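You operate a simulated robot arm through the tools that you are given. There is no shell and no other tool. Be economical: measure what you need, move in short steps, check, and stop when the job is done.

You run a simulated two-armed robot. Do the job below in one go: nothing can be reset, and whatever is moved stays where it is left.

## Task
Open the door marked sweepings, take the thick card with teal grip from the upper shelf of cabinet marked sweepings and put it on the top of the steel bench with blue legs and shut the sweepings again. Take the block marked forty and put it on the green paper round with lime tab. Push the drawer marked leads shut. Open the door marked wax store, put the tag marked do not start on the inner shelf of cabinet marked wax store, then shut the store. Open the drawer marked soak pads, put the blue pad with green band in the inside of drawer marked soak pads, then shut the pads. Take the circle pack in teal with green band and put it on the large blue paper round with teal tab. Take the teal plate with dark grey tab and leave it on the top of the long bench with green legs. Take the yellow pad with blue band on the top of table with pink edge and put it away on the top of the steel bench with blue legs. Do these in any order.

Only the result counts: the job must be done as asked and must still hold three seconds after the hand-in. Knocking over, shifting, dropping, spilling or breaking anything else fails it.

## Robot
Two 7-joint arms with two-finger parallel grippers on one trunk, on a base that drives. Base frame: it is fixed to the floor where the robot stands at the start and does not move with it; the origin is under the middle of the robot, x ahead of it, y to its left, z up. Units: mm, degrees, N and s.
The left shoulder is at the start at [64, 101, 994], the right one opposite. With the tool pointing down near the work surface each hand reaches from about 100 to 360 mm from the robot's upright axis, wherever it stands, measured 20 degrees to its own side. Places, roughly: block marked forty [-1500, 1500, 750]; blue pad with green band (9x6x4 cm) [1100, 3300, 900]; circle pack in teal with green band [-1000, -750, 500]; door marked sweepings [6400, -100, 400]; door marked wax store [200, 2300, 700]; drawer marked leads [-700, 1700, 500]; drawer marked soak pads [600, 2900, 600]; green paper round with lime tab [500, -3000, 750]; inner shelf of cabinet marked wax store [100, 2500, 500]; inside of drawer marked soak pads [600, 2900, 500]; large blue paper round with teal t (22x23x3 cm) [3000, -2500, 400]; tag marked do not start [1000, 3250, 1000]; teal plate with dark grey tab (13x13x2 cm) [5000, -1300, 800]; thick card with teal grip (7x6x5 cm) [6500, -200, 400]; top of the long bench with green legs [1800, -300, 900]; top of the steel bench with blue legs [4400, -1500, 800]; yellow pad with blue band (9x6x4 cm) [5700, -700, 800]. Payload 2.4 kg a hand.
The TCP of each hand is the grasp point between the finger pads, 24 mm short of the fingertips. In the tool frame z runs along the fingers and y along their closing line. Largest opening 68 mm; finger width 17, thickness 10; the body of the gripper, 40 by 70 mm, starts 41 mm behind the TCP.
Orientation is that of the tool frame in the base frame, as a unit quaternion [x, y, z, w]. With the fingers straight down and closing along the base's y, the tool's x points along the base's -x, its y along +y and its z along -z.

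## Interface
- The arms move only by the tool play_rows. It takes "left_motion", "right_motion" or both (then of equal length, played together; a hand with none holds still); each is a list of rows, each a list of 6 numbers: the shift along the tool's x, y, z in mm, then the turn, a rotation vector about the tool's x, y, z in degrees. In form: [[tx, ty, tz, rx, ry, rz], ...]. A call has 1 to 12 rows; each row shifts and turns the commanded pose from where the row before left it, along the tool's axes as they then stand. "left_fingers" and "right_fingers" are, for a hand that has rows, the opening in per cent of the stroke, from 0 (shut) to 100 (fully open), set as the call begins (left out, the last holds). A row lasts 0.2 s, in which the tool goes at most 50 mm and 8.6 degrees; a call with a longer step from one row to the next is refused whole, and so is a gripper value outside its range. A pose out of reach is approached as far as the arm can. The call stops where the force on the tool passes 40 N (or 10 N more than at its start, if that is more) or the arm is blocked; 0.2 s more then pass. Each finger travels about 72 mm/s and halts on what it meets, pressing with about 39 N; the grip force reading is that of the motor and also rises with nothing between the fingers. The clock runs only during rows and for 0.2 s after the last one: add rows that do not move to give the fingers time. The reply holds the time, the measured pose of the TCP, the force on the tool along the base axes, the opening and the grip force, in the units named above and with some noise, with the torque about the TCP (base axes, N m) and any sound that the robot's microphone picked up.
- Cameras (640 x 400 px; columns grow to the right, rows downward): "scene" is now at [157.7, -15, 1159.6]; the picture's right is [-0.18, -0.98, 0.00], its down [-0.52, 0.09, -0.85] and it looks along [0.83, -0.15, -0.53] (base axes); focal length 218 px, centre (320, 200). "left" rides on the left gripper at [84, -11, -75] in its tool frame; the picture's right is [0.13, 0.99, 0.00], its down [-0.60, 0.08, -0.79] and it looks along [-0.79, 0.10, 0.61] (tool axes); focal length 251 px, centre (320, 200). "right" rides on the right gripper at [84, 11, -75] in its tool frame; the picture's right is [-0.13, 0.99, 0.00], its down [-0.60, -0.08, -0.79] and it looks along [-0.79, -0.10, 0.61] (tool axes); focal length 251 px, centre (320, 200). There is no depth. A picture from a camera that has moved, and an enlarged one, comes with that camera's place and axes in the base frame and with its lens.
- grab_frame(camera): a new picture of that camera. The clock stands still meanwhile.
- lift_body(by): slides the trunk up (or, below 0, down) by that many mm; the arms and the scene camera ride with it, the base frame stays. It gives what a move gives, with no picture.
- drive_base(legs): drives the robot by 1 to 6 legs, each [ahead, left, turn to the left] in mm, mm and degrees, along the robot's own axes; the way and the turn of a leg run together, so that a leg with both is an arc; at most 1500 mm and 180 degrees a leg. The arms and the cameras ride along, it lands a little off, and it stops where it bumps. It gives what a move gives.
- head_to(pan, tilt): turns the head with the scene camera to pan (to the left, within 86 degrees either way) and tilt (down, from -29 to 69), counted from straight ahead of the robot. It gives what a move gives.
- enlarge(camera, box): a new picture of the part [left, top, right, bottom] of that camera's present view, enlarged. The clock stands still meanwhile.
- job_done(): hands the job in; it is judged then, once.

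Go step by step. Nothing tells you exact positions but the pictures and the camera data: compare them with the known pose of the tool, close in by small moves and look again before you grip or let go. The budget is 535 turns and 320 pictures, counting those below and the enlarged ones. Unless the task says otherwise, let go and move clear before handing in.

The tools are called as name(argument=value, ...) on one line, values as JSON. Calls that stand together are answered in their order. play_rows: Moves the arms, as the interface text tells. Its arguments: {"type":"object","properties":{"left_motion":{"type":"array","items":{"type":"array","items":{"type":"number"}}},"left_fingers":{"type":"number"},"right_motion":{"type":"array","items":{"type":"array","items":{"type":"number"}}},"right_fingers":{"type":"number"}},"required":[]} The other tools are called the same way: lift_body (by) slides the trunk up or down; drive_base (legs) drives the base; head_to (pan, tilt) turns the head that bears the scene camera; grab_frame (camera) takes a picture; enlarge (camera, box) takes an enlarged picture of a part of a camera's view; job_done () hands the job in.

At the start:

```text
time: 0.0
left_tool_pos: [417.9, 188.3, 552.0]
left_tcp_rot: [0.001, 1.0, 0.0, -0.001]
left_force: [-0.3, 0.2, -0.1]
left_ft_torque: [0.0, -0.04, -0.02]
left_gripper_width: 67.9
left_grasp_force: 0.0
right_tool_pos: [418.4, -173.4, 657.5]
right_tcp_rot: [0.0, 1.0, -0.001, 0.0]
right_force: [0.5, -0.2, -0.3]
right_ft_torque: [0.01, 0.01, 0.01]
right_gripper_width: 68.0
right_grasp_force: 0.1
trunk travel left (down, up): [-210.0, 639.0]
robot x, y, heading: [-0.1, -1.3, 0.1]
head pan, tilt: [-10.3, 32.1]
```

scene: 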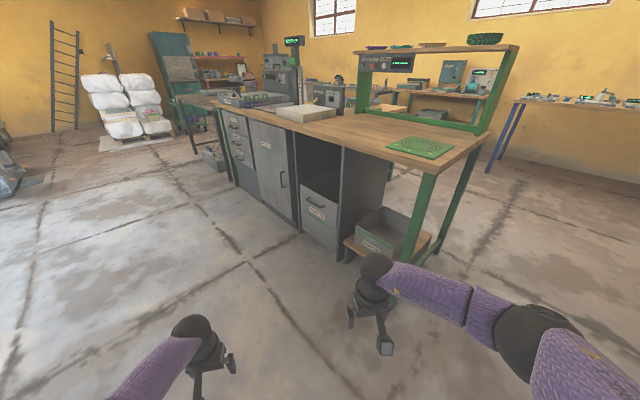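
right: 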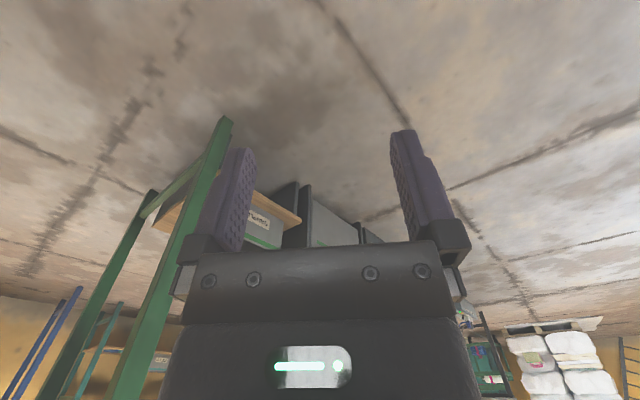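
left: 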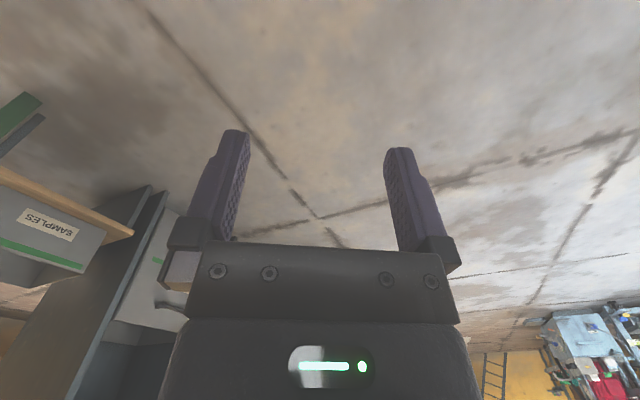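

I see a long bench with green legs ahead-right of the robot. I will look around to learn the room before moving.

head_to(pan=80, tilt=20)

grab_frame(camera="scene")

head_to(pan=-80, tilt=20)

grab_frame(camera="scene")

```text
time: 1.6
left_tool_pos: [418.1, 187.5, 552.1]
left_tcp_rot: [0.0, 1.0, 0.0, 0.0]
left_force: [0.2, -0.2, 0.4]
left_ft_torque: [-0.01, -0.02, -0.04]
left_gripper_width: 68.1
left_grasp_force: 0.0
right_tool_pos: [416.7, -174.4, 657.6]
right_tcp_rot: [-0.001, 1.0, 0.0, -0.001]
right_force: [0.4, 0.1, 0.6]
right_ft_torque: [-0.01, -0.02, 0.0]
right_gripper_width: 68.1
right_grasp_force: 0.1
trunk travel left (down, up): [-210.0, 639.0]
robot x, y, heading: [-0.0, 0.7, 0.0]
head pan, tilt: [80.0, 20.0]
```

```text
316 pictures are left
camera scene: at [85.8, 92.7, 1178.9], right [0.98, -0.17, 0.0], down [-0.06, -0.34, -0.94], along [0.16, 0.93, -0.34], focal length 218 px, centre (320, 200)
```

scene: 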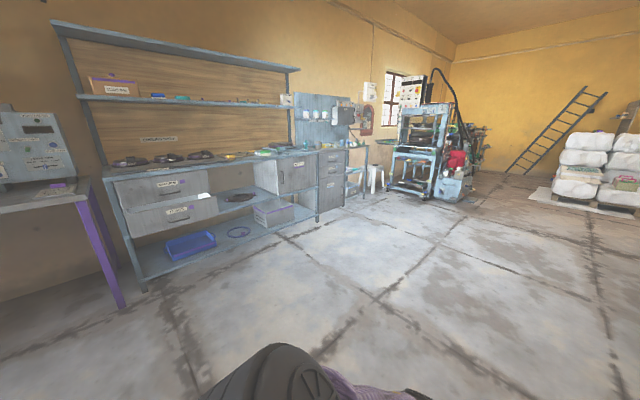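

```text
time: 4.1
left_tool_pos: [416.3, 188.2, 552.8]
left_tcp_rot: [0.0, 1.0, 0.001, -0.001]
left_force: [-0.5, 0.0, 0.2]
left_ft_torque: [-0.02, -0.02, 0.01]
left_gripper_width: 68.0
left_grasp_force: 0.0
right_tool_pos: [417.9, -172.6, 656.7]
right_tcp_rot: [-0.001, 1.0, 0.0, 0.0]
right_force: [0.2, -0.5, 0.1]
right_ft_torque: [-0.02, -0.02, 0.01]
right_gripper_width: 67.9
right_grasp_force: 0.0
trunk travel left (down, up): [-210.0, 639.0]
robot x, y, heading: [-2.1, 1.3, 0.1]
head pan, tilt: [-80.0, 20.0]
```

```text
315 pictures are left
camera scene: at [85.8, -90.7, 1179.0], right [-0.98, -0.17, 0.0], down [-0.06, 0.34, -0.94], along [0.16, -0.93, -0.34], focal length 218 px, centre (320, 200)
```

scene: 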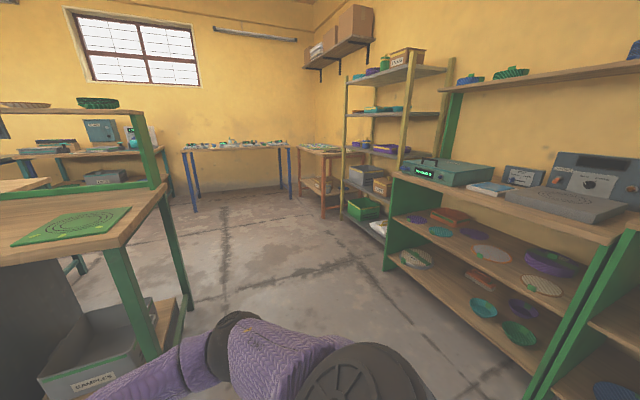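

The left bench (blue-grey) holds a cabinet and drawers; I turn the robot left to see it and the area behind-left.

drive_base(legs=[[0, 0, 90]])

head_to(pan=0, tilt=15)

grab_frame(camera="scene")

enlarge(camera="scene", box=[220, 120, 420, 245])

head_to(pan=70, tilt=20)

grab_frame(camera="scene")

```text
time: 8.3
left_tool_pos: [-187.0, 418.5, 551.8]
left_tcp_rot: [-0.706, 0.708, -0.001, -0.001]
left_force: [0.8, -0.1, 0.3]
left_ft_torque: [-0.01, 0.03, 0.01]
left_gripper_width: 68.0
left_grasp_force: 0.1
right_tool_pos: [175.9, 417.0, 657.9]
right_tcp_rot: [-0.706, 0.709, 0.0, 0.0]
right_force: [-0.6, -0.6, 0.8]
right_ft_torque: [-0.01, 0.0, 0.0]
right_gripper_width: 68.1
right_grasp_force: 0.1
trunk travel left (down, up): [-210.0, 639.0]
robot x, y, heading: [1.5, -3.1, 89.8]
head pan, tilt: [-80.0, 20.0]
```

```text
time: 9.8
left_tool_pos: [-185.8, 418.1, 552.5]
left_tcp_rot: [-0.706, 0.708, -0.001, -0.001]
left_force: [-0.5, 0.6, 0.1]
left_ft_torque: [-0.01, -0.03, -0.01]
left_gripper_width: 67.9
left_grasp_force: 0.1
right_tool_pos: [175.6, 416.3, 657.7]
right_tcp_rot: [-0.705, 0.709, 0.0, 0.0]
right_force: [0.6, 0.3, 0.6]
right_ft_torque: [-0.01, -0.01, 0.0]
right_gripper_width: 68.0
right_grasp_force: 0.1
trunk travel left (down, up): [-210.0, 639.0]
robot x, y, heading: [0.8, -1.0, 89.7]
head pan, tilt: [0.0, 15.0]
```

```text
314 pictures are left
camera scene: at [0.7, 164.1, 1187.1], right [1.0, -0.01, 0.0], down [0.0, -0.26, -0.97], along [0.0, 0.97, -0.26], focal length 218 px, centre (320, 200)
```

scene: 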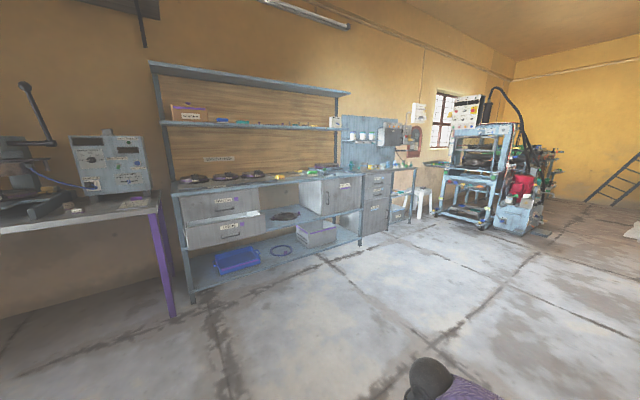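

```text
3.20 times, centred on (320, 182) of scene
camera zoom: at [0.7, 164.1, 1187.1], right [1.0, -0.01, 0.0], down [0.0, -0.26, -0.97], along [0.0, 0.97, -0.26], focal length 698 px, centre (320, 256)
```

zoom: 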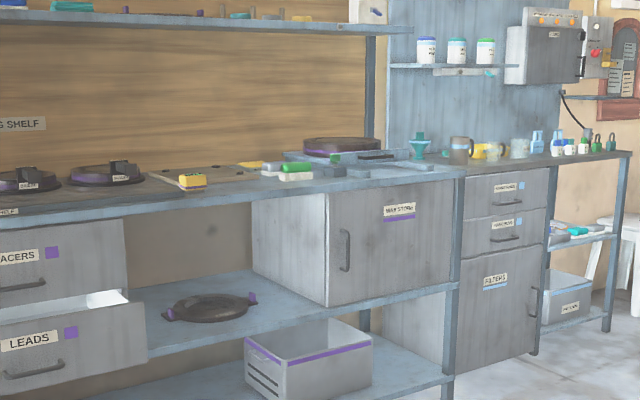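

```text
time: 11.3
left_tool_pos: [-185.8, 418.8, 552.0]
left_tcp_rot: [-0.706, 0.709, -0.001, -0.001]
left_force: [-0.8, 0.3, 0.4]
left_ft_torque: [0.0, 0.0, 0.03]
left_gripper_width: 68.0
left_grasp_force: 0.1
right_tool_pos: [175.5, 415.8, 657.7]
right_tcp_rot: [-0.706, 0.708, 0.0, 0.0]
right_force: [0.3, 0.0, -0.1]
right_ft_torque: [0.02, -0.02, 0.01]
right_gripper_width: 68.2
right_grasp_force: 0.2
trunk travel left (down, up): [-210.0, 639.0]
robot x, y, heading: [1.7, -2.2, 89.9]
head pan, tilt: [70.0, 20.0]
```

```text
312 pictures are left
camera scene: at [-87.1, 103.0, 1179.0], right [0.35, 0.94, 0.0], down [0.32, -0.12, -0.94], along [-0.88, 0.33, -0.34], focal length 218 px, centre (320, 200)
```

scene: 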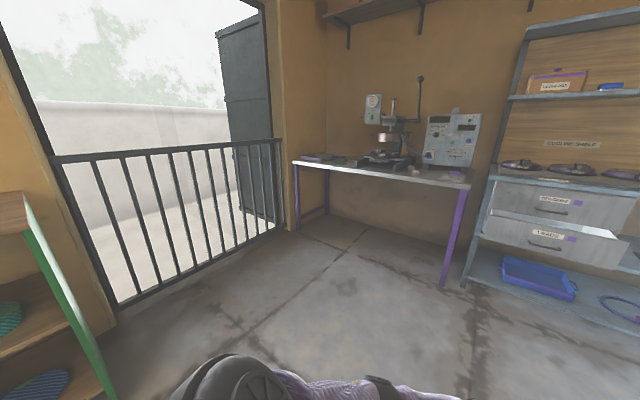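

Leads drawer protrudes at roughly (-680,1650); the bench front runs at about 33°. I drive close to it and face it.

drive_base(legs=[[1000, 300, 0], [0, 0, 33.5]])

head_to(pan=0, tilt=30)

grab_frame(camera="scene")

```text
time: 18.2
left_tool_pos: [-675.7, 1247.0, 552.2]
left_tcp_rot: [0.877, -0.48, 0.0, 0.0]
left_force: [0.1, 0.7, -0.4]
left_ft_torque: [0.03, -0.02, 0.03]
left_gripper_width: 68.2
left_grasp_force: 0.0
right_tool_pos: [-372.6, 1441.0, 657.8]
right_tcp_rot: [0.877, -0.48, 0.0, -0.001]
right_force: [-0.6, -1.0, -0.7]
right_ft_torque: [-0.01, 0.0, -0.03]
right_gripper_width: 67.9
right_grasp_force: 0.0
trunk travel left (down, up): [-210.0, 639.0]
robot x, y, heading: [-293.1, 999.3, 122.8]
head pan, tilt: [70.0, 20.0]
```

```text
time: 19.6
left_tool_pos: [-676.0, 1246.4, 553.4]
left_tcp_rot: [0.877, -0.48, 0.001, 0.001]
left_force: [0.9, 0.4, -0.1]
left_ft_torque: [-0.02, 0.0, 0.0]
left_gripper_width: 67.9
left_grasp_force: 0.1
right_tool_pos: [-372.1, 1440.1, 657.2]
right_tcp_rot: [0.877, -0.48, 0.0, 0.001]
right_force: [0.1, 0.1, -0.6]
right_ft_torque: [-0.03, -0.04, 0.0]
right_gripper_width: 68.1
right_grasp_force: 0.0
trunk travel left (down, up): [-210.0, 639.0]
robot x, y, heading: [-295.0, 995.7, 122.6]
head pan, tilt: [0.0, 30.0]
```

```text
311 pictures are left
camera scene: at [-379.4, 1131.9, 1162.9], right [0.84, 0.54, 0.0], down [0.27, -0.42, -0.87], along [-0.47, 0.73, -0.5], focal length 218 px, centre (320, 200)
```

scene: 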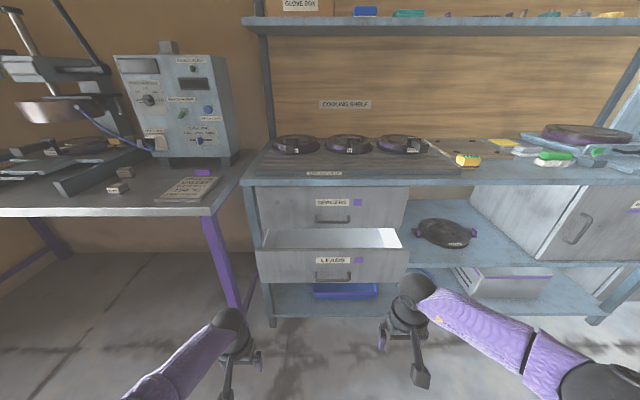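

I'm facing the drawers squarely; the leads drawer is open by ~100 mm, about 740 mm ahead. I turn the left hand to point forward with closed fingers and then push.

play_rows(left_motion=[[0, 0, 0, 0, -8.2, 0], [0, 0, 0, 0, -8.2, 0], [0, 0, 0, 0, -8.2, 0], [0, 0, 0, 0, -8.2, 0], [0, 0, 0, 0, -8.2, 0], [0, 0, 0, 0, -8.2, 0], [0, 0, 0, 0, -8.2, 0], [0, 0, 0, 0, -8.2, 0], [0, 0, 0, 0, -8.2, 0], [0, 0, 0, 0, -8.2, 0], [0, 0, 0, 0, -8, 0], [0, 0, 0, 0, 0, 0]], left_fingers=0)

grab_frame(camera="scene")

```text
time: 22.2
left_tool_pos: [-673.0, 1240.2, 570.2]
left_tcp_rot: [0.621, -0.339, -0.621, -0.339]
left_force: [-0.2, -0.4, -1.2]
left_ft_torque: [0.01, -0.01, 0.01]
left_gripper_width: 0.1
left_grasp_force: 23.4
left hand out of reach, approached as far as the arm can: row 11
right_tool_pos: [-371.0, 1441.7, 658.1]
right_tcp_rot: [0.877, -0.48, 0.0, 0.0]
right_force: [-0.3, -0.1, -1.1]
right_ft_torque: [0.02, 0.06, 0.03]
right_gripper_width: 68.0
right_grasp_force: 0.0
trunk travel left (down, up): [-210.0, 639.0]
robot x, y, heading: [-291.9, 998.9, 122.5]
head pan, tilt: [0.0, 30.0]
```

```text
310 pictures are left
camera scene: at [-379.3, 1131.9, 1162.9], right [0.84, 0.54, 0.0], down [0.27, -0.42, -0.87], along [-0.47, 0.73, -0.5], focal length 218 px, centre (320, 200)
```

scene: 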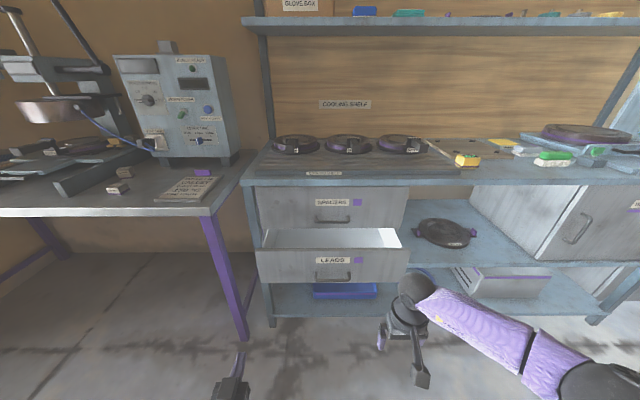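

The left hand now points forward. I retract the right hand, lower the trunk a little, shift the left hand toward the drawer's centre and drive up closer.

play_rows(right_motion=[[40, 0, -20, 0, 0, 0], [40, 0, -20, 0, 0, 0], [40, 0, -20, 0, 0, 0], [20, 0, -20, 0, 0, 0]], left_motion=[[0, -25, 20, 0, 0, 0], [0, -25, 20, 0, 0, 0], [0, -25, 0, 0, 0, 0], [0, -25, 0, 0, 0, 0]])

lift_body(by=-30)

drive_base(legs=[[150, 0, 0]])

head_to(pan=0, tilt=45)

grab_frame(camera="scene")

```text
time: 23.2
left_tool_pos: [-608.0, 1321.5, 589.3]
left_tcp_rot: [0.621, -0.341, -0.619, -0.34]
left_force: [0.7, -0.2, 0.0]
left_ft_torque: [0.0, -0.01, -0.03]
left_gripper_width: 0.0
left_grasp_force: 23.8
left hand out of reach, approached as far as the arm can: row 1, 2, 4
right_tool_pos: [-295.7, 1322.8, 738.7]
right_tcp_rot: [0.877, -0.48, 0.001, 0.001]
right_force: [0.7, -1.0, -0.3]
right_ft_torque: [0.0, -0.01, 0.01]
right_gripper_width: 68.0
right_grasp_force: 0.0
trunk travel left (down, up): [-210.0, 639.0]
robot x, y, heading: [-295.5, 997.9, 122.7]
head pan, tilt: [0.0, 30.0]
```

```text
time: 24.0
left_tool_pos: [-608.4, 1318.9, 559.0]
left_tcp_rot: [0.62, -0.34, -0.62, -0.34]
left_force: [0.1, 0.3, -0.5]
left_ft_torque: [-0.03, 0.01, 0.02]
left_gripper_width: 0.0
left_grasp_force: 23.8
right_tool_pos: [-295.5, 1322.3, 706.9]
right_tcp_rot: [0.877, -0.481, 0.0, 0.0]
right_force: [1.0, -0.3, -0.1]
right_ft_torque: [0.02, 0.01, -0.02]
right_gripper_width: 68.0
right_grasp_force: 0.1
trunk travel left (down, up): [-180.0, 669.0]
robot x, y, heading: [-292.1, 997.4, 122.7]
head pan, tilt: [0.0, 30.0]
```

```text
time: 25.4
left_tool_pos: [-688.1, 1444.3, 560.0]
left_tcp_rot: [0.621, -0.34, -0.62, -0.339]
left_force: [-0.8, -0.3, 0.6]
left_ft_torque: [-0.01, 0.01, -0.02]
left_gripper_width: 0.0
left_grasp_force: 23.5
right_tool_pos: [-376.4, 1449.0, 707.3]
right_tcp_rot: [0.877, -0.48, 0.0, 0.002]
right_force: [-1.0, 0.4, 0.1]
right_ft_torque: [0.04, -0.01, -0.04]
right_gripper_width: 68.1
right_grasp_force: 0.0
trunk travel left (down, up): [-180.0, 669.0]
robot x, y, heading: [-374.9, 1120.8, 122.5]
head pan, tilt: [0.0, 30.0]
```

```text
time: 26.1
left_tool_pos: [-688.6, 1445.6, 559.9]
left_tcp_rot: [0.621, -0.34, -0.62, -0.339]
left_force: [-0.2, 0.6, -0.5]
left_ft_torque: [-0.02, 0.01, -0.03]
left_gripper_width: 0.2
left_grasp_force: 23.6
right_tool_pos: [-376.6, 1448.7, 707.8]
right_tcp_rot: [0.877, -0.48, 0.0, 0.0]
right_force: [-0.3, -0.1, -0.3]
right_ft_torque: [-0.04, -0.03, -0.02]
right_gripper_width: 68.0
right_grasp_force: 0.1
trunk travel left (down, up): [-180.0, 669.0]
robot x, y, heading: [-373.8, 1121.6, 122.5]
head pan, tilt: [0.0, 45.0]
```

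```text
309 pictures are left
camera scene: at [-458.8, 1256.2, 1109.7], right [0.84, 0.54, 0.0], down [0.38, -0.6, -0.71], along [-0.38, 0.6, -0.71], focal length 218 px, centre (320, 200)
```

scene: 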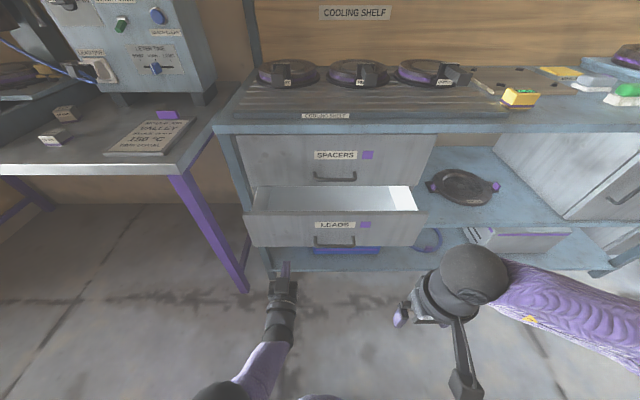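

The tip is lined up with the drawer face, left of its handle. I drive a little more and push with the arm.

drive_base(legs=[[100, 0, 0]])

play_rows(left_motion=[[0, 0, 15, 0, 0, 0], [0, 0, 15, 0, 0, 0], [0, 0, 15, 0, 0, 0], [0, 0, 15, 0, 0, 0], [0, 0, 15, 0, 0, 0], [0, 0, 15, 0, 0, 0], [0, 0, 15, 0, 0, 0], [0, 0, 15, 0, 0, 0]])

grab_frame(camera="scene")

```text
time: 27.3
left_tool_pos: [-742.7, 1529.9, 560.2]
left_tcp_rot: [0.622, -0.339, -0.62, -0.338]
left_force: [-0.2, 0.4, -0.4]
left_ft_torque: [0.01, -0.05, -0.01]
left_gripper_width: 0.1
left_grasp_force: 23.2
right_tool_pos: [-429.2, 1532.1, 706.9]
right_tcp_rot: [0.877, -0.48, 0.001, 0.0]
right_force: [-0.4, 0.3, 0.4]
right_ft_torque: [-0.02, -0.01, -0.01]
right_gripper_width: 68.2
right_grasp_force: 0.1
trunk travel left (down, up): [-180.0, 669.0]
robot x, y, heading: [-424.1, 1205.6, 122.4]
head pan, tilt: [0.0, 45.0]
```

```text
time: 29.1
left_tool_pos: [-795.5, 1592.4, 607.9]
left_tcp_rot: [0.621, -0.34, -0.62, -0.339]
left_force: [0.4, -0.4, 0.2]
left_ft_torque: [0.0, -0.02, 0.01]
left_gripper_width: 0.1
left_grasp_force: 23.6
left hand out of reach, approached as far as the arm can: row 1, 2, 3, 4, 5, 6, 7, 8
right_tool_pos: [-429.5, 1532.4, 708.2]
right_tcp_rot: [0.877, -0.481, 0.001, 0.001]
right_force: [-0.8, 0.5, -0.3]
right_ft_torque: [-0.02, -0.02, 0.01]
right_gripper_width: 68.0
right_grasp_force: 0.1
trunk travel left (down, up): [-180.0, 669.0]
robot x, y, heading: [-428.6, 1208.1, 122.3]
head pan, tilt: [0.0, 45.0]
```

```text
308 pictures are left
camera scene: at [-512.7, 1340.4, 1109.6], right [0.84, 0.54, 0.0], down [0.38, -0.6, -0.71], along [-0.38, 0.6, -0.71], focal length 218 px, centre (320, 200)
```

scene: 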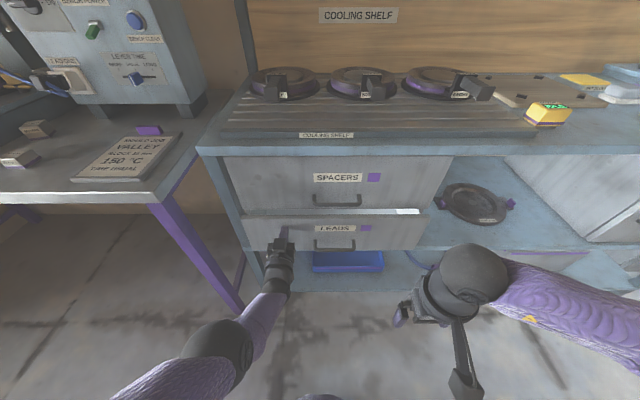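

The drawer is mostly in. I lower the trunk to bring the tip back down on the face and finish the push by driving a little.

lift_body(by=-60)

drive_base(legs=[[35, 0, 0]])

grab_frame(camera="scene")

```text
time: 30.1
left_tool_pos: [-794.6, 1592.7, 547.6]
left_tcp_rot: [0.62, -0.34, -0.62, -0.34]
left_force: [1.0, 0.0, 0.4]
left_ft_torque: [-0.02, 0.01, 0.03]
left_gripper_width: 0.0
left_grasp_force: 23.4
right_tool_pos: [-430.2, 1532.5, 648.3]
right_tcp_rot: [0.877, -0.48, 0.0, -0.001]
right_force: [0.4, 0.2, 0.4]
right_ft_torque: [0.01, 0.0, 0.05]
right_gripper_width: 68.1
right_grasp_force: 0.1
trunk travel left (down, up): [-120.0, 729.0]
robot x, y, heading: [-431.9, 1206.2, 122.7]
head pan, tilt: [0.0, 45.0]
```

```text
time: 31.1
left_tool_pos: [-813.9, 1618.4, 547.1]
left_tcp_rot: [-0.62, 0.339, 0.621, 0.339]
left_force: [4.0, -4.6, 4.2]
left_ft_torque: [0.07, 0.07, 0.03]
left_gripper_width: 0.0
left_grasp_force: 23.2
right_tool_pos: [-448.4, 1560.8, 647.0]
right_tcp_rot: [0.877, -0.48, 0.0, 0.0]
right_force: [-0.5, 0.1, 0.2]
right_ft_torque: [-0.02, -0.01, -0.03]
right_gripper_width: 67.8
right_grasp_force: 0.2
trunk travel left (down, up): [-120.0, 729.0]
robot x, y, heading: [-445.8, 1230.2, 122.9]
head pan, tilt: [0.0, 45.0]
stopped in leg 1: the force on the tool passed its limit at 67 N (the readings are from after the stop); the commanded pose is now the measured one
```

```text
307 pictures are left
camera scene: at [-540.8, 1384.1, 1048.1], right [0.84, 0.54, 0.0], down [0.38, -0.59, -0.71], along [-0.38, 0.6, -0.71], focal length 218 px, centre (320, 200)
```

scene: 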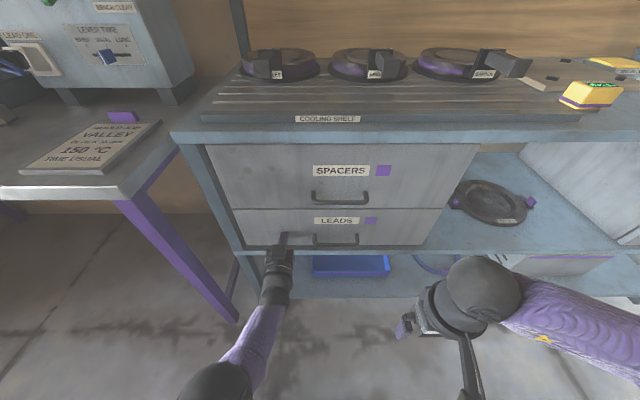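

The leads drawer is shut (hit its end stop). I back off, then look at the left table for the block marked forty.

drive_base(legs=[[-200, 0, 0]])

lift_body(by=90)

head_to(pan=35, tilt=20)

grab_frame(camera="scene")

enlarge(camera="scene", box=[200, 150, 440, 300])

```text
time: 32.7
left_tool_pos: [-705.8, 1452.0, 545.9]
left_tcp_rot: [0.621, -0.339, -0.621, -0.338]
left_force: [0.4, 0.1, -0.3]
left_ft_torque: [0.05, -0.03, -0.02]
left_gripper_width: 0.2
left_grasp_force: 23.1
right_tool_pos: [-341.4, 1393.8, 648.3]
right_tcp_rot: [0.878, -0.479, 0.0, 0.0]
right_force: [-0.1, 1.6, 0.5]
right_ft_torque: [0.01, 0.03, 0.03]
right_gripper_width: 68.3
right_grasp_force: 0.1
trunk travel left (down, up): [-120.0, 729.0]
robot x, y, heading: [-335.5, 1067.0, 122.7]
head pan, tilt: [0.0, 45.0]
```

```text
time: 33.9
left_tool_pos: [-706.1, 1452.0, 644.2]
left_tcp_rot: [-0.617, 0.336, 0.626, 0.34]
left_force: [-0.3, -0.1, -0.2]
left_ft_torque: [0.03, -0.01, -0.01]
left_gripper_width: 0.0
left_grasp_force: 23.7
right_tool_pos: [-339.4, 1393.7, 737.5]
right_tcp_rot: [0.877, -0.48, 0.0, 0.001]
right_force: [0.9, -0.5, 0.7]
right_ft_torque: [-0.05, 0.02, -0.01]
right_gripper_width: 68.3
right_grasp_force: 0.1
trunk travel left (down, up): [-210.0, 639.0]
robot x, y, heading: [-336.8, 1065.3, 122.5]
head pan, tilt: [0.0, 45.0]
```

```text
time: 34.9
left_tool_pos: [-706.5, 1452.7, 643.0]
left_tcp_rot: [-0.616, 0.337, 0.625, 0.341]
left_force: [0.0, -0.7, 0.0]
left_ft_torque: [0.03, -0.02, -0.01]
left_gripper_width: 0.0
left_grasp_force: 23.7
right_tool_pos: [-341.7, 1392.2, 737.8]
right_tcp_rot: [0.877, -0.48, 0.0, 0.0]
right_force: [0.0, 0.1, -0.6]
right_ft_torque: [0.03, 0.01, 0.0]
right_gripper_width: 67.6
right_grasp_force: 0.1
trunk travel left (down, up): [-210.0, 639.0]
robot x, y, heading: [-336.5, 1065.1, 122.9]
head pan, tilt: [35.0, 20.0]
```

```text
306 pictures are left
camera scene: at [-461.4, 1161.2, 1178.9], right [0.38, 0.93, 0.0], down [0.32, -0.13, -0.94], along [-0.87, 0.36, -0.34], focal length 218 px, centre (320, 200)
```

scene: 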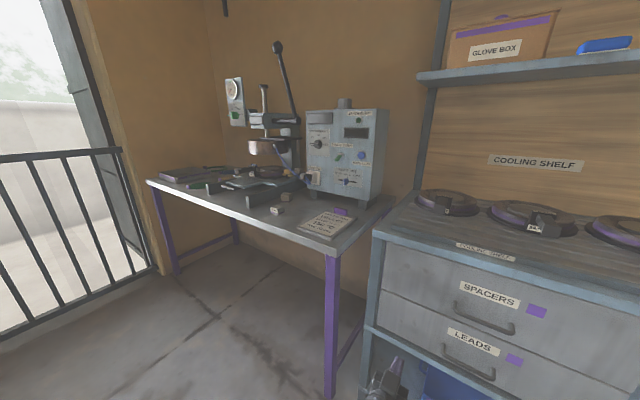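

```text
2.67 times, centred on (320, 225) of scene
camera zoom: at [-461.4, 1161.2, 1178.9], right [0.38, 0.93, 0.0], down [0.32, -0.13, -0.94], along [-0.87, 0.36, -0.34], focal length 581 px, centre (320, 133)
```

zoom: 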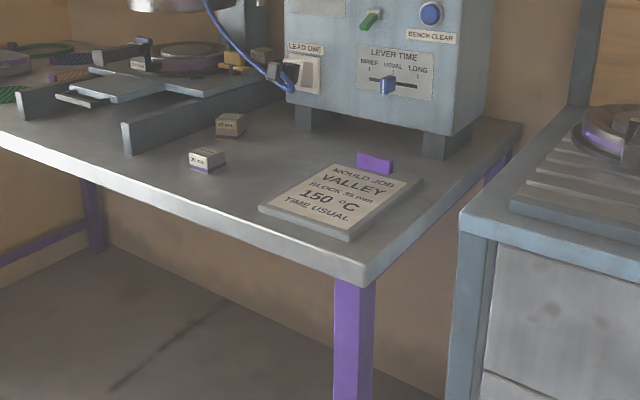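

Two small blocks stand on the table; I zoom to read their marks.

enlarge(camera="scene", box=[264, 185, 304, 221])

enlarge(camera="scene", box=[170, 155, 310, 220])

```text
11.11 times, centred on (284, 203) of scene
camera zoom: at [-461.4, 1161.2, 1178.9], right [0.38, 0.93, 0.0], down [0.32, -0.13, -0.94], along [-0.87, 0.36, -0.34], focal length 2422 px, centre (720, 167)
```

zoom: 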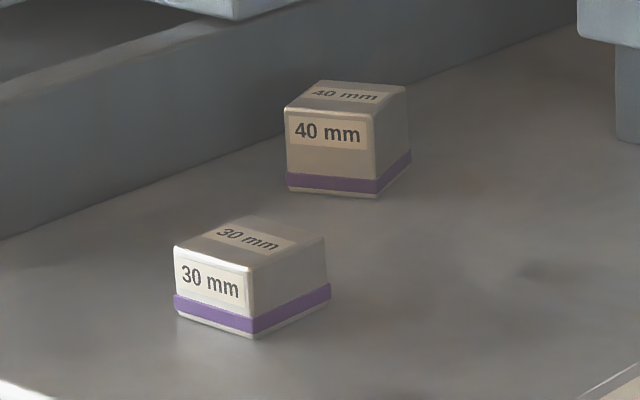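

```text
4.57 times, centred on (240, 188) of scene
camera zoom: at [-461.4, 1161.2, 1178.9], right [0.38, 0.93, 0.0], down [0.32, -0.13, -0.94], along [-0.87, 0.36, -0.34], focal length 996 px, centre (686, 257)
```

zoom: 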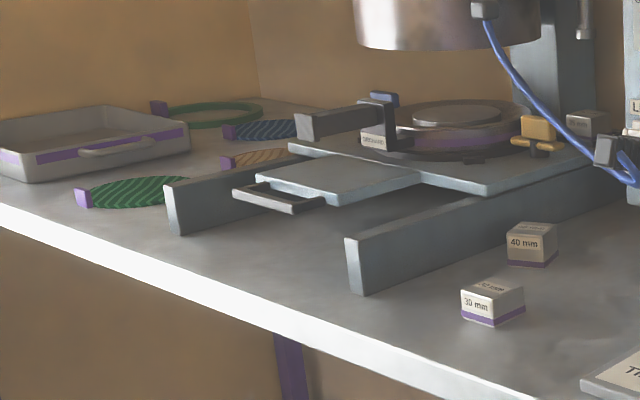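

The 40 mm block is at about (-1526,1408), ~258 mm in from the table's front edge (table top z≈775), yawed ~23° to the table. I turn the left hand back down and raise it above table height.

play_rows(left_motion=[[0, 0, 0, 0, 8.2, 0], [0, 0, 0, 0, 8.2, 0], [0, 0, 0, 0, 8.2, 0], [0, 0, 0, 0, 8.2, 0], [0, 0, 0, 0, 8.2, 0], [0, 0, 0, 0, 8.2, 0], [0, 0, 0, 0, 8.2, 0], [0, 0, 0, 0, 8.2, 0], [0, 0, 0, 0, 8.2, 0], [0, 0, 0, 0, 8.2, 0], [0, 0, 0, 0, 8, 0], [0, 0, 0, 0, 0, 0]], left_fingers=100)

play_rows(left_motion=[[0, 0, -45, 0, 0, 0], [0, 0, -45, 0, 0, 0], [0, 0, -45, 0, 0, 0], [0, 0, -45, 0, 0, 0], [0, 0, -45, 0, 0, 0], [0, 0, -45, 0, 0, 0], [0, 0, -30, 0, 0, 0]], right_motion=[[0, 0, -30, 0, 0, 0], [0, 0, -30, 0, 0, 0], [0, 0, -30, 0, 0, 0], [0, 0, -30, 0, 0, 0], [0, 0, -30, 0, 0, 0], [0, 0, -30, 0, 0, 0], [0, 0, -30, 0, 0, 0]])

```text
time: 37.5
left_tool_pos: [-676.4, 1424.6, 616.0]
left_tcp_rot: [0.882, -0.467, -0.054, -0.016]
left_force: [-1.0, 0.2, -0.4]
left_ft_torque: [-0.01, -0.02, 0.0]
left_gripper_width: 68.0
left_grasp_force: 0.2
left hand out of reach, approached as far as the arm can: row 1, 2, 3, 4, 6, 7, 8, 9, 10, 11
right_tool_pos: [-341.4, 1393.0, 738.0]
right_tcp_rot: [0.877, -0.48, 0.0, 0.0]
right_force: [-0.2, -0.2, 0.1]
right_ft_torque: [-0.02, 0.01, 0.02]
right_gripper_width: 67.8
right_grasp_force: 0.0
trunk travel left (down, up): [-210.0, 639.0]
robot x, y, heading: [-335.9, 1061.9, 122.6]
head pan, tilt: [35.0, 20.0]
```

```text
time: 39.1
left_tool_pos: [-681.1, 1472.5, 893.8]
left_tcp_rot: [0.882, -0.467, -0.055, -0.016]
left_force: [0.3, 0.2, 0.5]
left_ft_torque: [-0.01, 0.03, -0.01]
left_gripper_width: 68.1
left_grasp_force: 0.0
left hand out of reach, approached as far as the arm can: row 1, 2, 3, 4, 5, 6
right_tool_pos: [-341.9, 1393.3, 947.5]
right_tcp_rot: [0.878, -0.479, -0.001, 0.0]
right_force: [0.7, 0.4, -0.2]
right_ft_torque: [-0.01, 0.0, 0.03]
right_gripper_width: 68.2
right_grasp_force: 0.0
trunk travel left (down, up): [-210.0, 639.0]
robot x, y, heading: [-337.4, 1066.6, 122.8]
head pan, tilt: [35.0, 20.0]
```

The left hand reaches ~527 mm ahead at this height. I slide left in front of the blocks and look again.

drive_base(legs=[[0, 690, 0]])

head_to(pan=8, tilt=35)

grab_frame(camera="scene")

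```text
time: 42.9
left_tool_pos: [-1267.6, 1095.6, 893.6]
left_tcp_rot: [0.883, -0.465, -0.055, -0.017]
left_force: [-0.5, 0.3, 0.5]
left_ft_torque: [0.03, -0.03, 0.01]
left_gripper_width: 68.1
left_grasp_force: 0.1
right_tool_pos: [-927.5, 1016.3, 947.2]
right_tcp_rot: [0.879, -0.477, 0.0, 0.0]
right_force: [-0.1, 0.1, -0.3]
right_ft_torque: [-0.01, 0.05, -0.02]
right_gripper_width: 68.1
right_grasp_force: 0.0
trunk travel left (down, up): [-210.0, 639.0]
robot x, y, heading: [-922.2, 687.5, 122.7]
head pan, tilt: [35.0, 20.0]
```

```text
time: 43.9
left_tool_pos: [-1267.2, 1095.5, 894.0]
left_tcp_rot: [0.883, -0.466, -0.055, -0.017]
left_force: [0.2, 0.5, -0.5]
left_ft_torque: [0.01, 0.0, 0.02]
left_gripper_width: 68.2
left_grasp_force: 0.0
right_tool_pos: [-928.0, 1017.3, 946.7]
right_tcp_rot: [0.879, -0.478, 0.0, 0.0]
right_force: [-0.6, 0.2, 0.4]
right_ft_torque: [0.02, 0.0, 0.0]
right_gripper_width: 68.0
right_grasp_force: 0.0
trunk travel left (down, up): [-210.0, 639.0]
robot x, y, heading: [-922.5, 690.2, 123.1]
head pan, tilt: [8.0, 35.0]
```

```text
302 pictures are left
camera scene: at [-1017.5, 816.0, 1155.1], right [0.76, 0.65, 0.0], down [0.38, -0.43, -0.82], along [-0.54, 0.62, -0.57], focal length 218 px, centre (320, 200)
```

scene: 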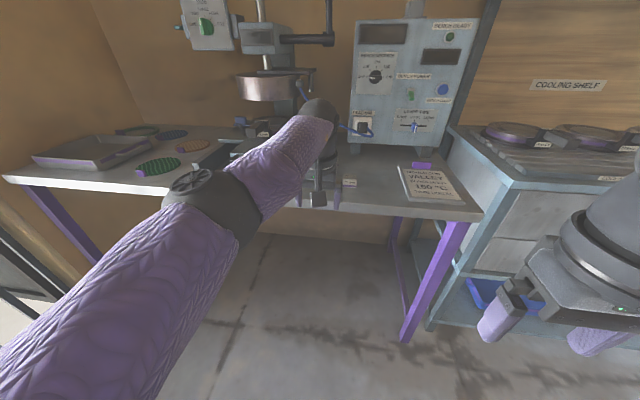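

The hand hides the blocks from the head; I advance and use the left wrist camera.

drive_base(legs=[[300, 0, 0]])

grab_frame(camera="left")

grab_frame(camera="scene")

```text
time: 45.9
left_tool_pos: [-1430.8, 1348.1, 893.3]
left_tcp_rot: [0.883, -0.465, -0.054, -0.017]
left_force: [0.1, -0.1, 0.3]
left_ft_torque: [0.0, -0.01, -0.01]
left_gripper_width: 68.3
left_grasp_force: 0.0
right_tool_pos: [-1091.1, 1269.2, 948.2]
right_tcp_rot: [0.879, -0.477, 0.0, 0.0]
right_force: [0.4, -0.5, -0.2]
right_ft_torque: [0.05, -0.01, -0.01]
right_gripper_width: 68.0
right_grasp_force: 0.0
trunk travel left (down, up): [-210.0, 639.0]
robot x, y, heading: [-1085.6, 945.2, 122.8]
head pan, tilt: [8.0, 35.0]
```

```text
301 pictures are left
camera left: at [-1368.8, 1279.5, 958.7], right [-0.74, -0.67, 0.01], down [-0.34, 0.39, 0.86], along [-0.58, 0.64, -0.51], focal length 251 px, centre (320, 200)
```

left: 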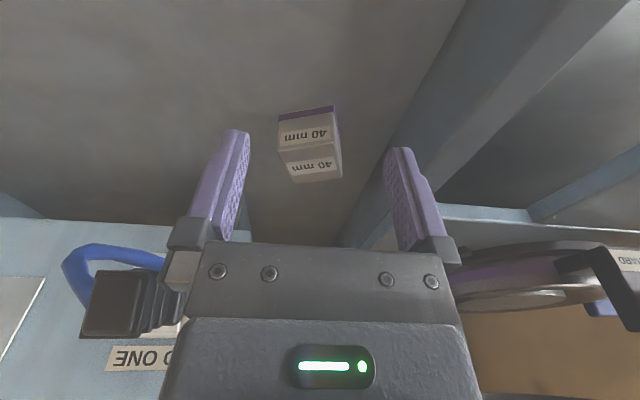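

```text
300 pictures are left
camera scene: at [-1180.9, 1068.4, 1155.1], right [0.76, 0.66, 0.0], down [0.38, -0.43, -0.82], along [-0.54, 0.62, -0.57], focal length 218 px, centre (320, 200)
```

scene: 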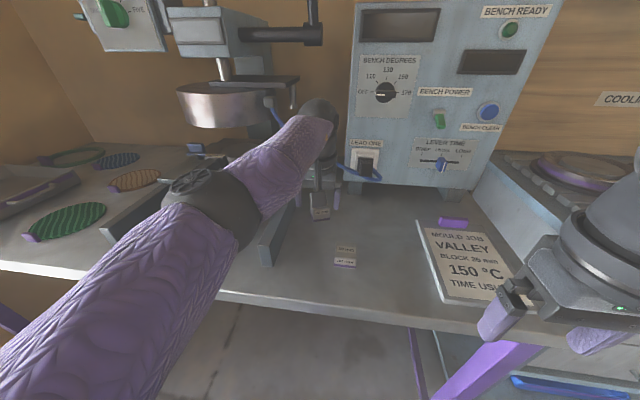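

Triangulating, the table top is at z≈805 and the 40 mm block centre about (-1467,1394), yawed ~24° from the hand. I advance a bit and turn the hand to match.

drive_base(legs=[[75, 0, 0]])

play_rows(left_motion=[[0, 0, 0, 0, 6.4, 0], [0, 0, 0, 0, 0, -8], [0, 0, 0, 0, 0, -8], [0, 0, 0, 0, 0, -8], [0, 0, 0, 0, 0, 0]])

grab_frame(camera="left")

```text
time: 46.9
left_tool_pos: [-1471.6, 1411.7, 893.9]
left_tcp_rot: [0.884, -0.464, -0.054, -0.017]
left_force: [0.1, 0.2, 0.6]
left_ft_torque: [-0.02, -0.02, 0.02]
left_gripper_width: 68.1
left_grasp_force: 0.0
right_tool_pos: [-1131.4, 1330.9, 947.2]
right_tcp_rot: [0.878, -0.478, -0.001, 0.0]
right_force: [-0.5, 0.4, -0.3]
right_ft_torque: [-0.02, 0.03, 0.0]
right_gripper_width: 68.3
right_grasp_force: 0.0
trunk travel left (down, up): [-210.0, 639.0]
robot x, y, heading: [-1128.9, 1007.9, 122.8]
head pan, tilt: [8.0, 35.0]
```

```text
time: 48.1
left_tool_pos: [-1476.9, 1391.9, 890.4]
left_tcp_rot: [0.963, -0.27, -0.007, 0.008]
left_force: [0.4, -0.7, -0.5]
left_ft_torque: [0.0, 0.02, 0.03]
left_gripper_width: 67.9
left_grasp_force: 0.0
left hand out of reach, approached as far as the arm can: row 1
right_tool_pos: [-1131.8, 1330.8, 947.0]
right_tcp_rot: [0.878, -0.478, -0.001, 0.0]
right_force: [0.4, 0.3, -1.2]
right_ft_torque: [0.02, 0.0, 0.02]
right_gripper_width: 68.1
right_grasp_force: 0.0
trunk travel left (down, up): [-210.0, 639.0]
robot x, y, heading: [-1127.6, 1005.2, 123.1]
head pan, tilt: [8.0, 35.0]
```

```text
299 pictures are left
camera left: at [-1398.2, 1358.1, 964.9], right [-0.4, -0.91, 0.02], down [-0.54, 0.26, 0.8], along [-0.74, 0.31, -0.6], focal length 251 px, centre (320, 200)
```

left: 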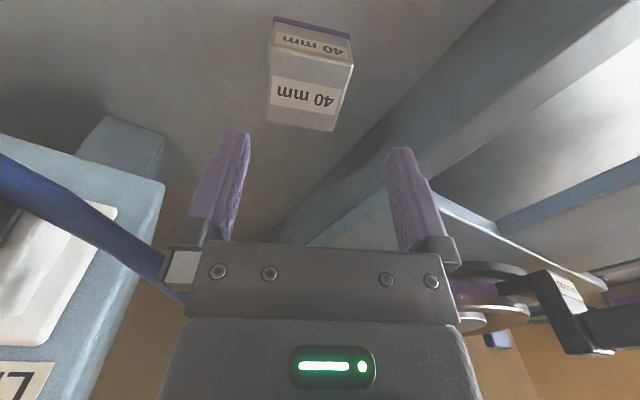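

The block lies at about (-1465,1392) with edges along ~53°. I trim the yaw, centre and descend.

play_rows(left_motion=[[0, 0, 0, 0, 0, 5], [8.5, -7.5, 0, 0, 0, 0], [0, 0, 15, 0, 0, 0], [0, 0, 15, 0, 0, 0], [0, 0, 0, 0, 0, 0]])

grab_frame(camera="left")

```text
time: 49.3
left_tool_pos: [-1467.3, 1396.0, 861.5]
left_tcp_rot: [0.95, -0.313, -0.006, 0.009]
left_force: [0.0, 0.6, -0.1]
left_ft_torque: [-0.02, -0.01, -0.04]
left_gripper_width: 68.0
left_grasp_force: 0.1
left hand out of reach, approached as far as the arm can: row 3
right_tool_pos: [-1130.7, 1332.4, 947.5]
right_tcp_rot: [0.879, -0.477, -0.001, 0.0]
right_force: [-0.2, -0.9, -0.5]
right_ft_torque: [0.01, -0.01, 0.01]
right_gripper_width: 68.0
right_grasp_force: 0.0
trunk travel left (down, up): [-210.0, 639.0]
robot x, y, heading: [-1128.5, 1006.8, 123.1]
head pan, tilt: [8.0, 35.0]
```

```text
298 pictures are left
camera left: at [-1392.3, 1356.4, 935.3], right [-0.48, -0.87, 0.02], down [-0.52, 0.31, 0.8], along [-0.7, 0.38, -0.6], focal length 251 px, centre (320, 200)
```

left: 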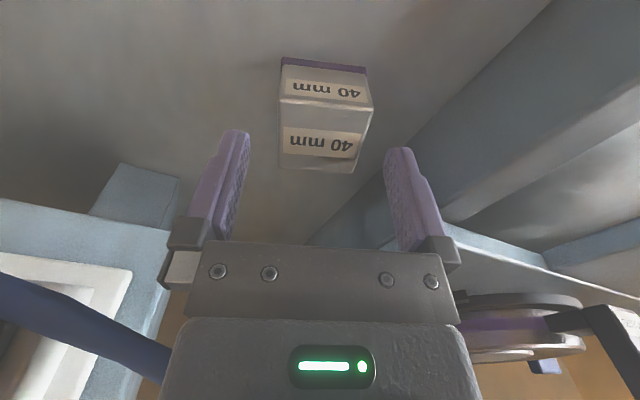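

The block sits centred between the fingers, slightly nearer the robot. I shift ~6 mm back, descend to grip height and close.

play_rows(left_motion=[[6, 0, 0, 0, 0, 0], [0, 0, 9, 0, 0, 0], [0, 0, 9, 0, 0, 0], [0, 0, 9, 0, 0, 0], [0, 0, 0, 0, 0, 0]])

grab_frame(camera="left")

```text
time: 50.5
left_tool_pos: [-1464.3, 1398.1, 833.3]
left_tcp_rot: [0.95, -0.312, -0.006, 0.011]
left_force: [0.0, -0.2, 0.0]
left_ft_torque: [0.01, 0.0, 0.02]
left_gripper_width: 67.9
left_grasp_force: 0.0
left hand out of reach, approached as far as the arm can: row 1
right_tool_pos: [-1132.4, 1332.5, 946.0]
right_tcp_rot: [0.879, -0.478, 0.0, 0.0]
right_force: [0.3, 0.5, -0.2]
right_ft_torque: [0.0, -0.01, -0.01]
right_gripper_width: 68.2
right_grasp_force: 0.0
trunk travel left (down, up): [-210.0, 639.0]
robot x, y, heading: [-1126.4, 1006.8, 123.0]
head pan, tilt: [8.0, 35.0]
```

```text
297 pictures are left
camera left: at [-1390.4, 1358.3, 909.0], right [-0.48, -0.87, 0.02], down [-0.52, 0.31, 0.8], along [-0.7, 0.38, -0.6], focal length 251 px, centre (320, 200)
```

left: 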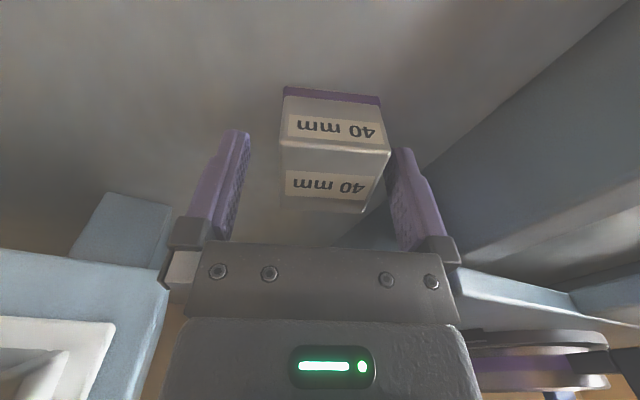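

The block is between the fingers. I close the grip.

play_rows(left_motion=[[0, 4, 0, 0, 0, 0], [0, 0, 0, 0, 0, 0], [0, 0, 0, 0, 0, 0], [0, 0, 0, 0, 0, 0], [0, 0, 0, 0, 0, 0]], left_fingers=0)

grab_frame(camera="left")

```text
time: 51.7
left_tool_pos: [-1468.3, 1397.1, 834.2]
left_tcp_rot: [0.95, -0.313, -0.007, 0.009]
left_force: [0.7, 0.3, 0.3]
left_ft_torque: [0.02, -0.1, -0.03]
left_gripper_width: 41.7
left_grasp_force: 39.6
left hand out of reach, approached as far as the arm can: row 1
right_tool_pos: [-1131.5, 1332.4, 946.6]
right_tcp_rot: [0.878, -0.479, 0.0, 0.0]
right_force: [-0.9, 0.7, 0.6]
right_ft_torque: [0.02, 0.0, 0.0]
right_gripper_width: 67.8
right_grasp_force: 0.0
trunk travel left (down, up): [-210.0, 639.0]
robot x, y, heading: [-1125.3, 1006.5, 122.7]
head pan, tilt: [8.0, 35.0]
```

```text
296 pictures are left
camera left: at [-1393.5, 1357.2, 909.1], right [-0.48, -0.87, 0.02], down [-0.52, 0.31, 0.8], along [-0.7, 0.38, -0.6], focal length 251 px, centre (320, 200)
```

left: 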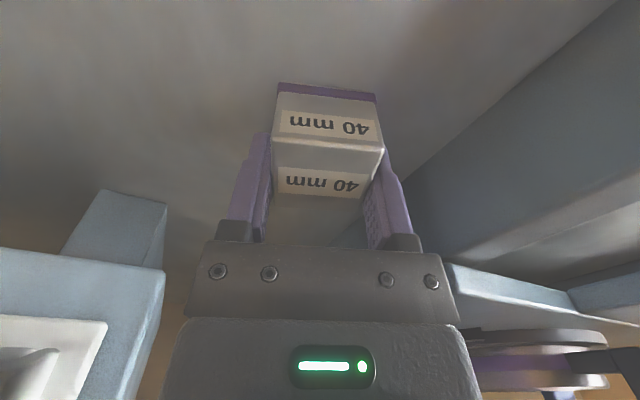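

Gripped (41.7 mm). I lift straight up with the trunk and back off from the table.

lift_body(by=120)

drive_base(legs=[[-500, 0, 0]])

grab_frame(camera="left")

```text
time: 53.2
left_tool_pos: [-1464.8, 1390.4, 985.5]
left_tcp_rot: [0.949, -0.312, -0.032, -0.012]
left_force: [-0.2, -0.9, -1.5]
left_ft_torque: [0.01, 0.05, 0.02]
left_gripper_width: 41.4
left_grasp_force: 38.9
right_tool_pos: [-1132.0, 1332.0, 1065.8]
right_tcp_rot: [0.879, -0.477, 0.0, 0.0]
right_force: [0.2, 0.2, 0.1]
right_ft_torque: [0.03, 0.0, -0.03]
right_gripper_width: 67.9
right_grasp_force: 0.0
trunk travel left (down, up): [-330.0, 519.0]
robot x, y, heading: [-1126.6, 1003.7, 123.0]
head pan, tilt: [8.0, 35.0]
```

```text
time: 56.2
left_tool_pos: [-1194.7, 974.7, 986.6]
left_tcp_rot: [0.949, -0.312, -0.034, -0.013]
left_force: [-0.7, -0.2, -2.6]
left_ft_torque: [-0.03, 0.01, 0.0]
left_gripper_width: 41.4
left_grasp_force: 39.1
right_tool_pos: [-861.5, 916.6, 1067.2]
right_tcp_rot: [0.878, -0.478, 0.0, 0.0]
right_force: [0.7, -0.6, 0.1]
right_ft_torque: [0.0, 0.0, 0.0]
right_gripper_width: 67.8
right_grasp_force: 0.1
trunk travel left (down, up): [-330.0, 519.0]
robot x, y, heading: [-856.1, 583.6, 122.9]
head pan, tilt: [8.0, 35.0]
```

```text
295 pictures are left
camera left: at [-1117.3, 930.8, 1055.4], right [-0.48, -0.88, -0.01], down [-0.49, 0.26, 0.83], along [-0.73, 0.41, -0.55], focal length 251 px, centre (320, 200)
```

left: 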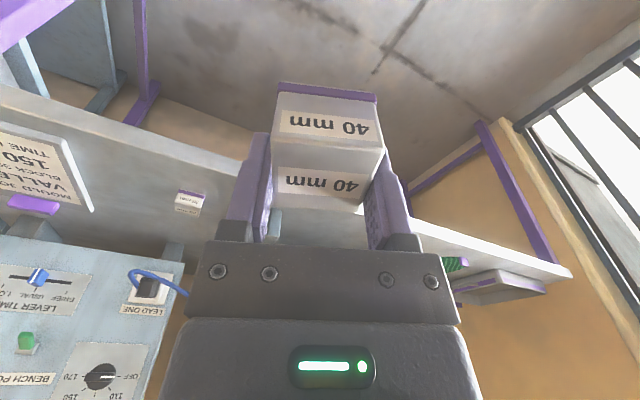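

The block is secure. Next I turn to the rack behind-right, where the circle pack should be.

drive_base(legs=[[-300, -200, 0], [0, 0, 120]])

head_to(pan=0, tilt=25)

grab_frame(camera="scene")

```text
time: 63.5
left_tool_pos: [-689.1, -40.6, 986.2]
left_tcp_rot: [0.744, 0.667, -0.027, 0.022]
left_force: [1.1, 0.7, -2.1]
left_ft_torque: [0.0, 0.01, 0.0]
left_gripper_width: 41.6
left_grasp_force: 38.8
right_tool_pos: [-804.9, 275.8, 1066.7]
right_tcp_rot: [0.852, 0.524, 0.001, -0.001]
right_force: [0.6, -0.4, 0.5]
right_ft_torque: [-0.03, -0.01, 0.0]
right_gripper_width: 68.0
right_grasp_force: 0.1
trunk travel left (down, up): [-330.0, 519.0]
robot x, y, heading: [-527.4, 444.8, -116.9]
head pan, tilt: [8.0, 35.0]
```

```text
time: 64.2
left_tool_pos: [-688.0, -41.0, 985.6]
left_tcp_rot: [0.744, 0.667, -0.027, 0.022]
left_force: [0.1, -0.4, -1.6]
left_ft_torque: [0.01, 0.0, 0.0]
left_gripper_width: 41.5
left_grasp_force: 39.4
right_tool_pos: [-804.4, 276.2, 1066.4]
right_tcp_rot: [0.852, 0.523, 0.0, 0.0]
right_force: [0.5, 0.5, 1.1]
right_ft_torque: [0.0, -0.01, 0.0]
right_gripper_width: 68.3
right_grasp_force: 0.0
trunk travel left (down, up): [-330.0, 519.0]
robot x, y, heading: [-521.4, 442.9, -117.2]
head pan, tilt: [0.0, 25.0]
```

```text
294 pictures are left
camera scene: at [-586.6, 326.1, 1292.5], right [-0.89, 0.45, 0.0], down [0.19, 0.38, -0.91], along [-0.41, -0.81, -0.42], focal length 218 px, centre (320, 200)
```

scene: 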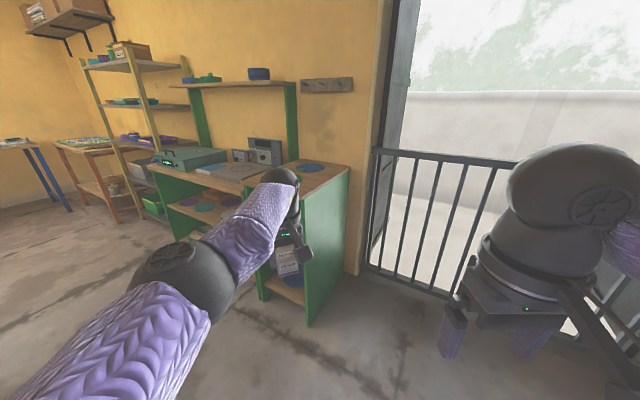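

That green unit faces direction ~32°. I move in front of its right part to view the shelves.

drive_base(legs=[[300, 780, 0], [0, 0, -31]])

head_to(pan=-15, tilt=32)

grab_frame(camera="scene")

```text
time: 70.2
left_tool_pos: [-364.1, -504.9, 985.7]
left_tcp_rot: [0.897, 0.44, -0.032, 0.013]
left_force: [-0.3, -0.6, -1.5]
left_ft_torque: [-0.04, 0.02, -0.03]
left_gripper_width: 41.9
left_grasp_force: 39.1
right_tool_pos: [-297.5, -173.4, 1067.9]
right_tcp_rot: [0.962, 0.273, 0.001, 0.0]
right_force: [0.8, -0.2, 0.2]
right_ft_torque: [-0.02, -0.04, -0.01]
right_gripper_width: 68.0
right_grasp_force: 0.1
trunk travel left (down, up): [-330.0, 519.0]
robot x, y, heading: [32.0, -177.0, -148.5]
head pan, tilt: [0.0, 25.0]
```

```text
time: 70.9
left_tool_pos: [-363.5, -505.2, 984.8]
left_tcp_rot: [0.897, 0.44, -0.031, 0.014]
left_force: [0.6, 0.0, -2.8]
left_ft_torque: [-0.01, 0.02, 0.01]
left_gripper_width: 41.4
left_grasp_force: 39.3
right_tool_pos: [-297.4, -174.6, 1067.5]
right_tcp_rot: [0.962, 0.271, 0.0, 0.001]
right_force: [0.3, 0.7, 0.8]
right_ft_torque: [0.0, 0.03, 0.01]
right_gripper_width: 68.1
right_grasp_force: 0.1
trunk travel left (down, up): [-330.0, 519.0]
robot x, y, heading: [31.9, -180.1, -148.4]
head pan, tilt: [-15.0, 32.0]
```

```text
293 pictures are left
camera scene: at [-92.6, -223.1, 1281.5], right [-0.29, 0.96, 0.0], down [0.51, 0.15, -0.85], along [-0.81, -0.24, -0.53], focal length 218 px, centre (320, 200)
```

scene: 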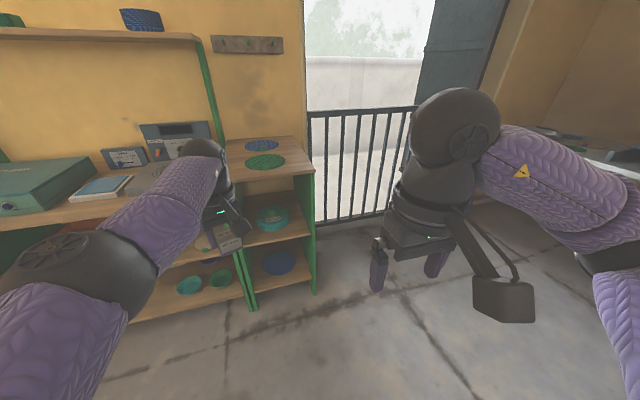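

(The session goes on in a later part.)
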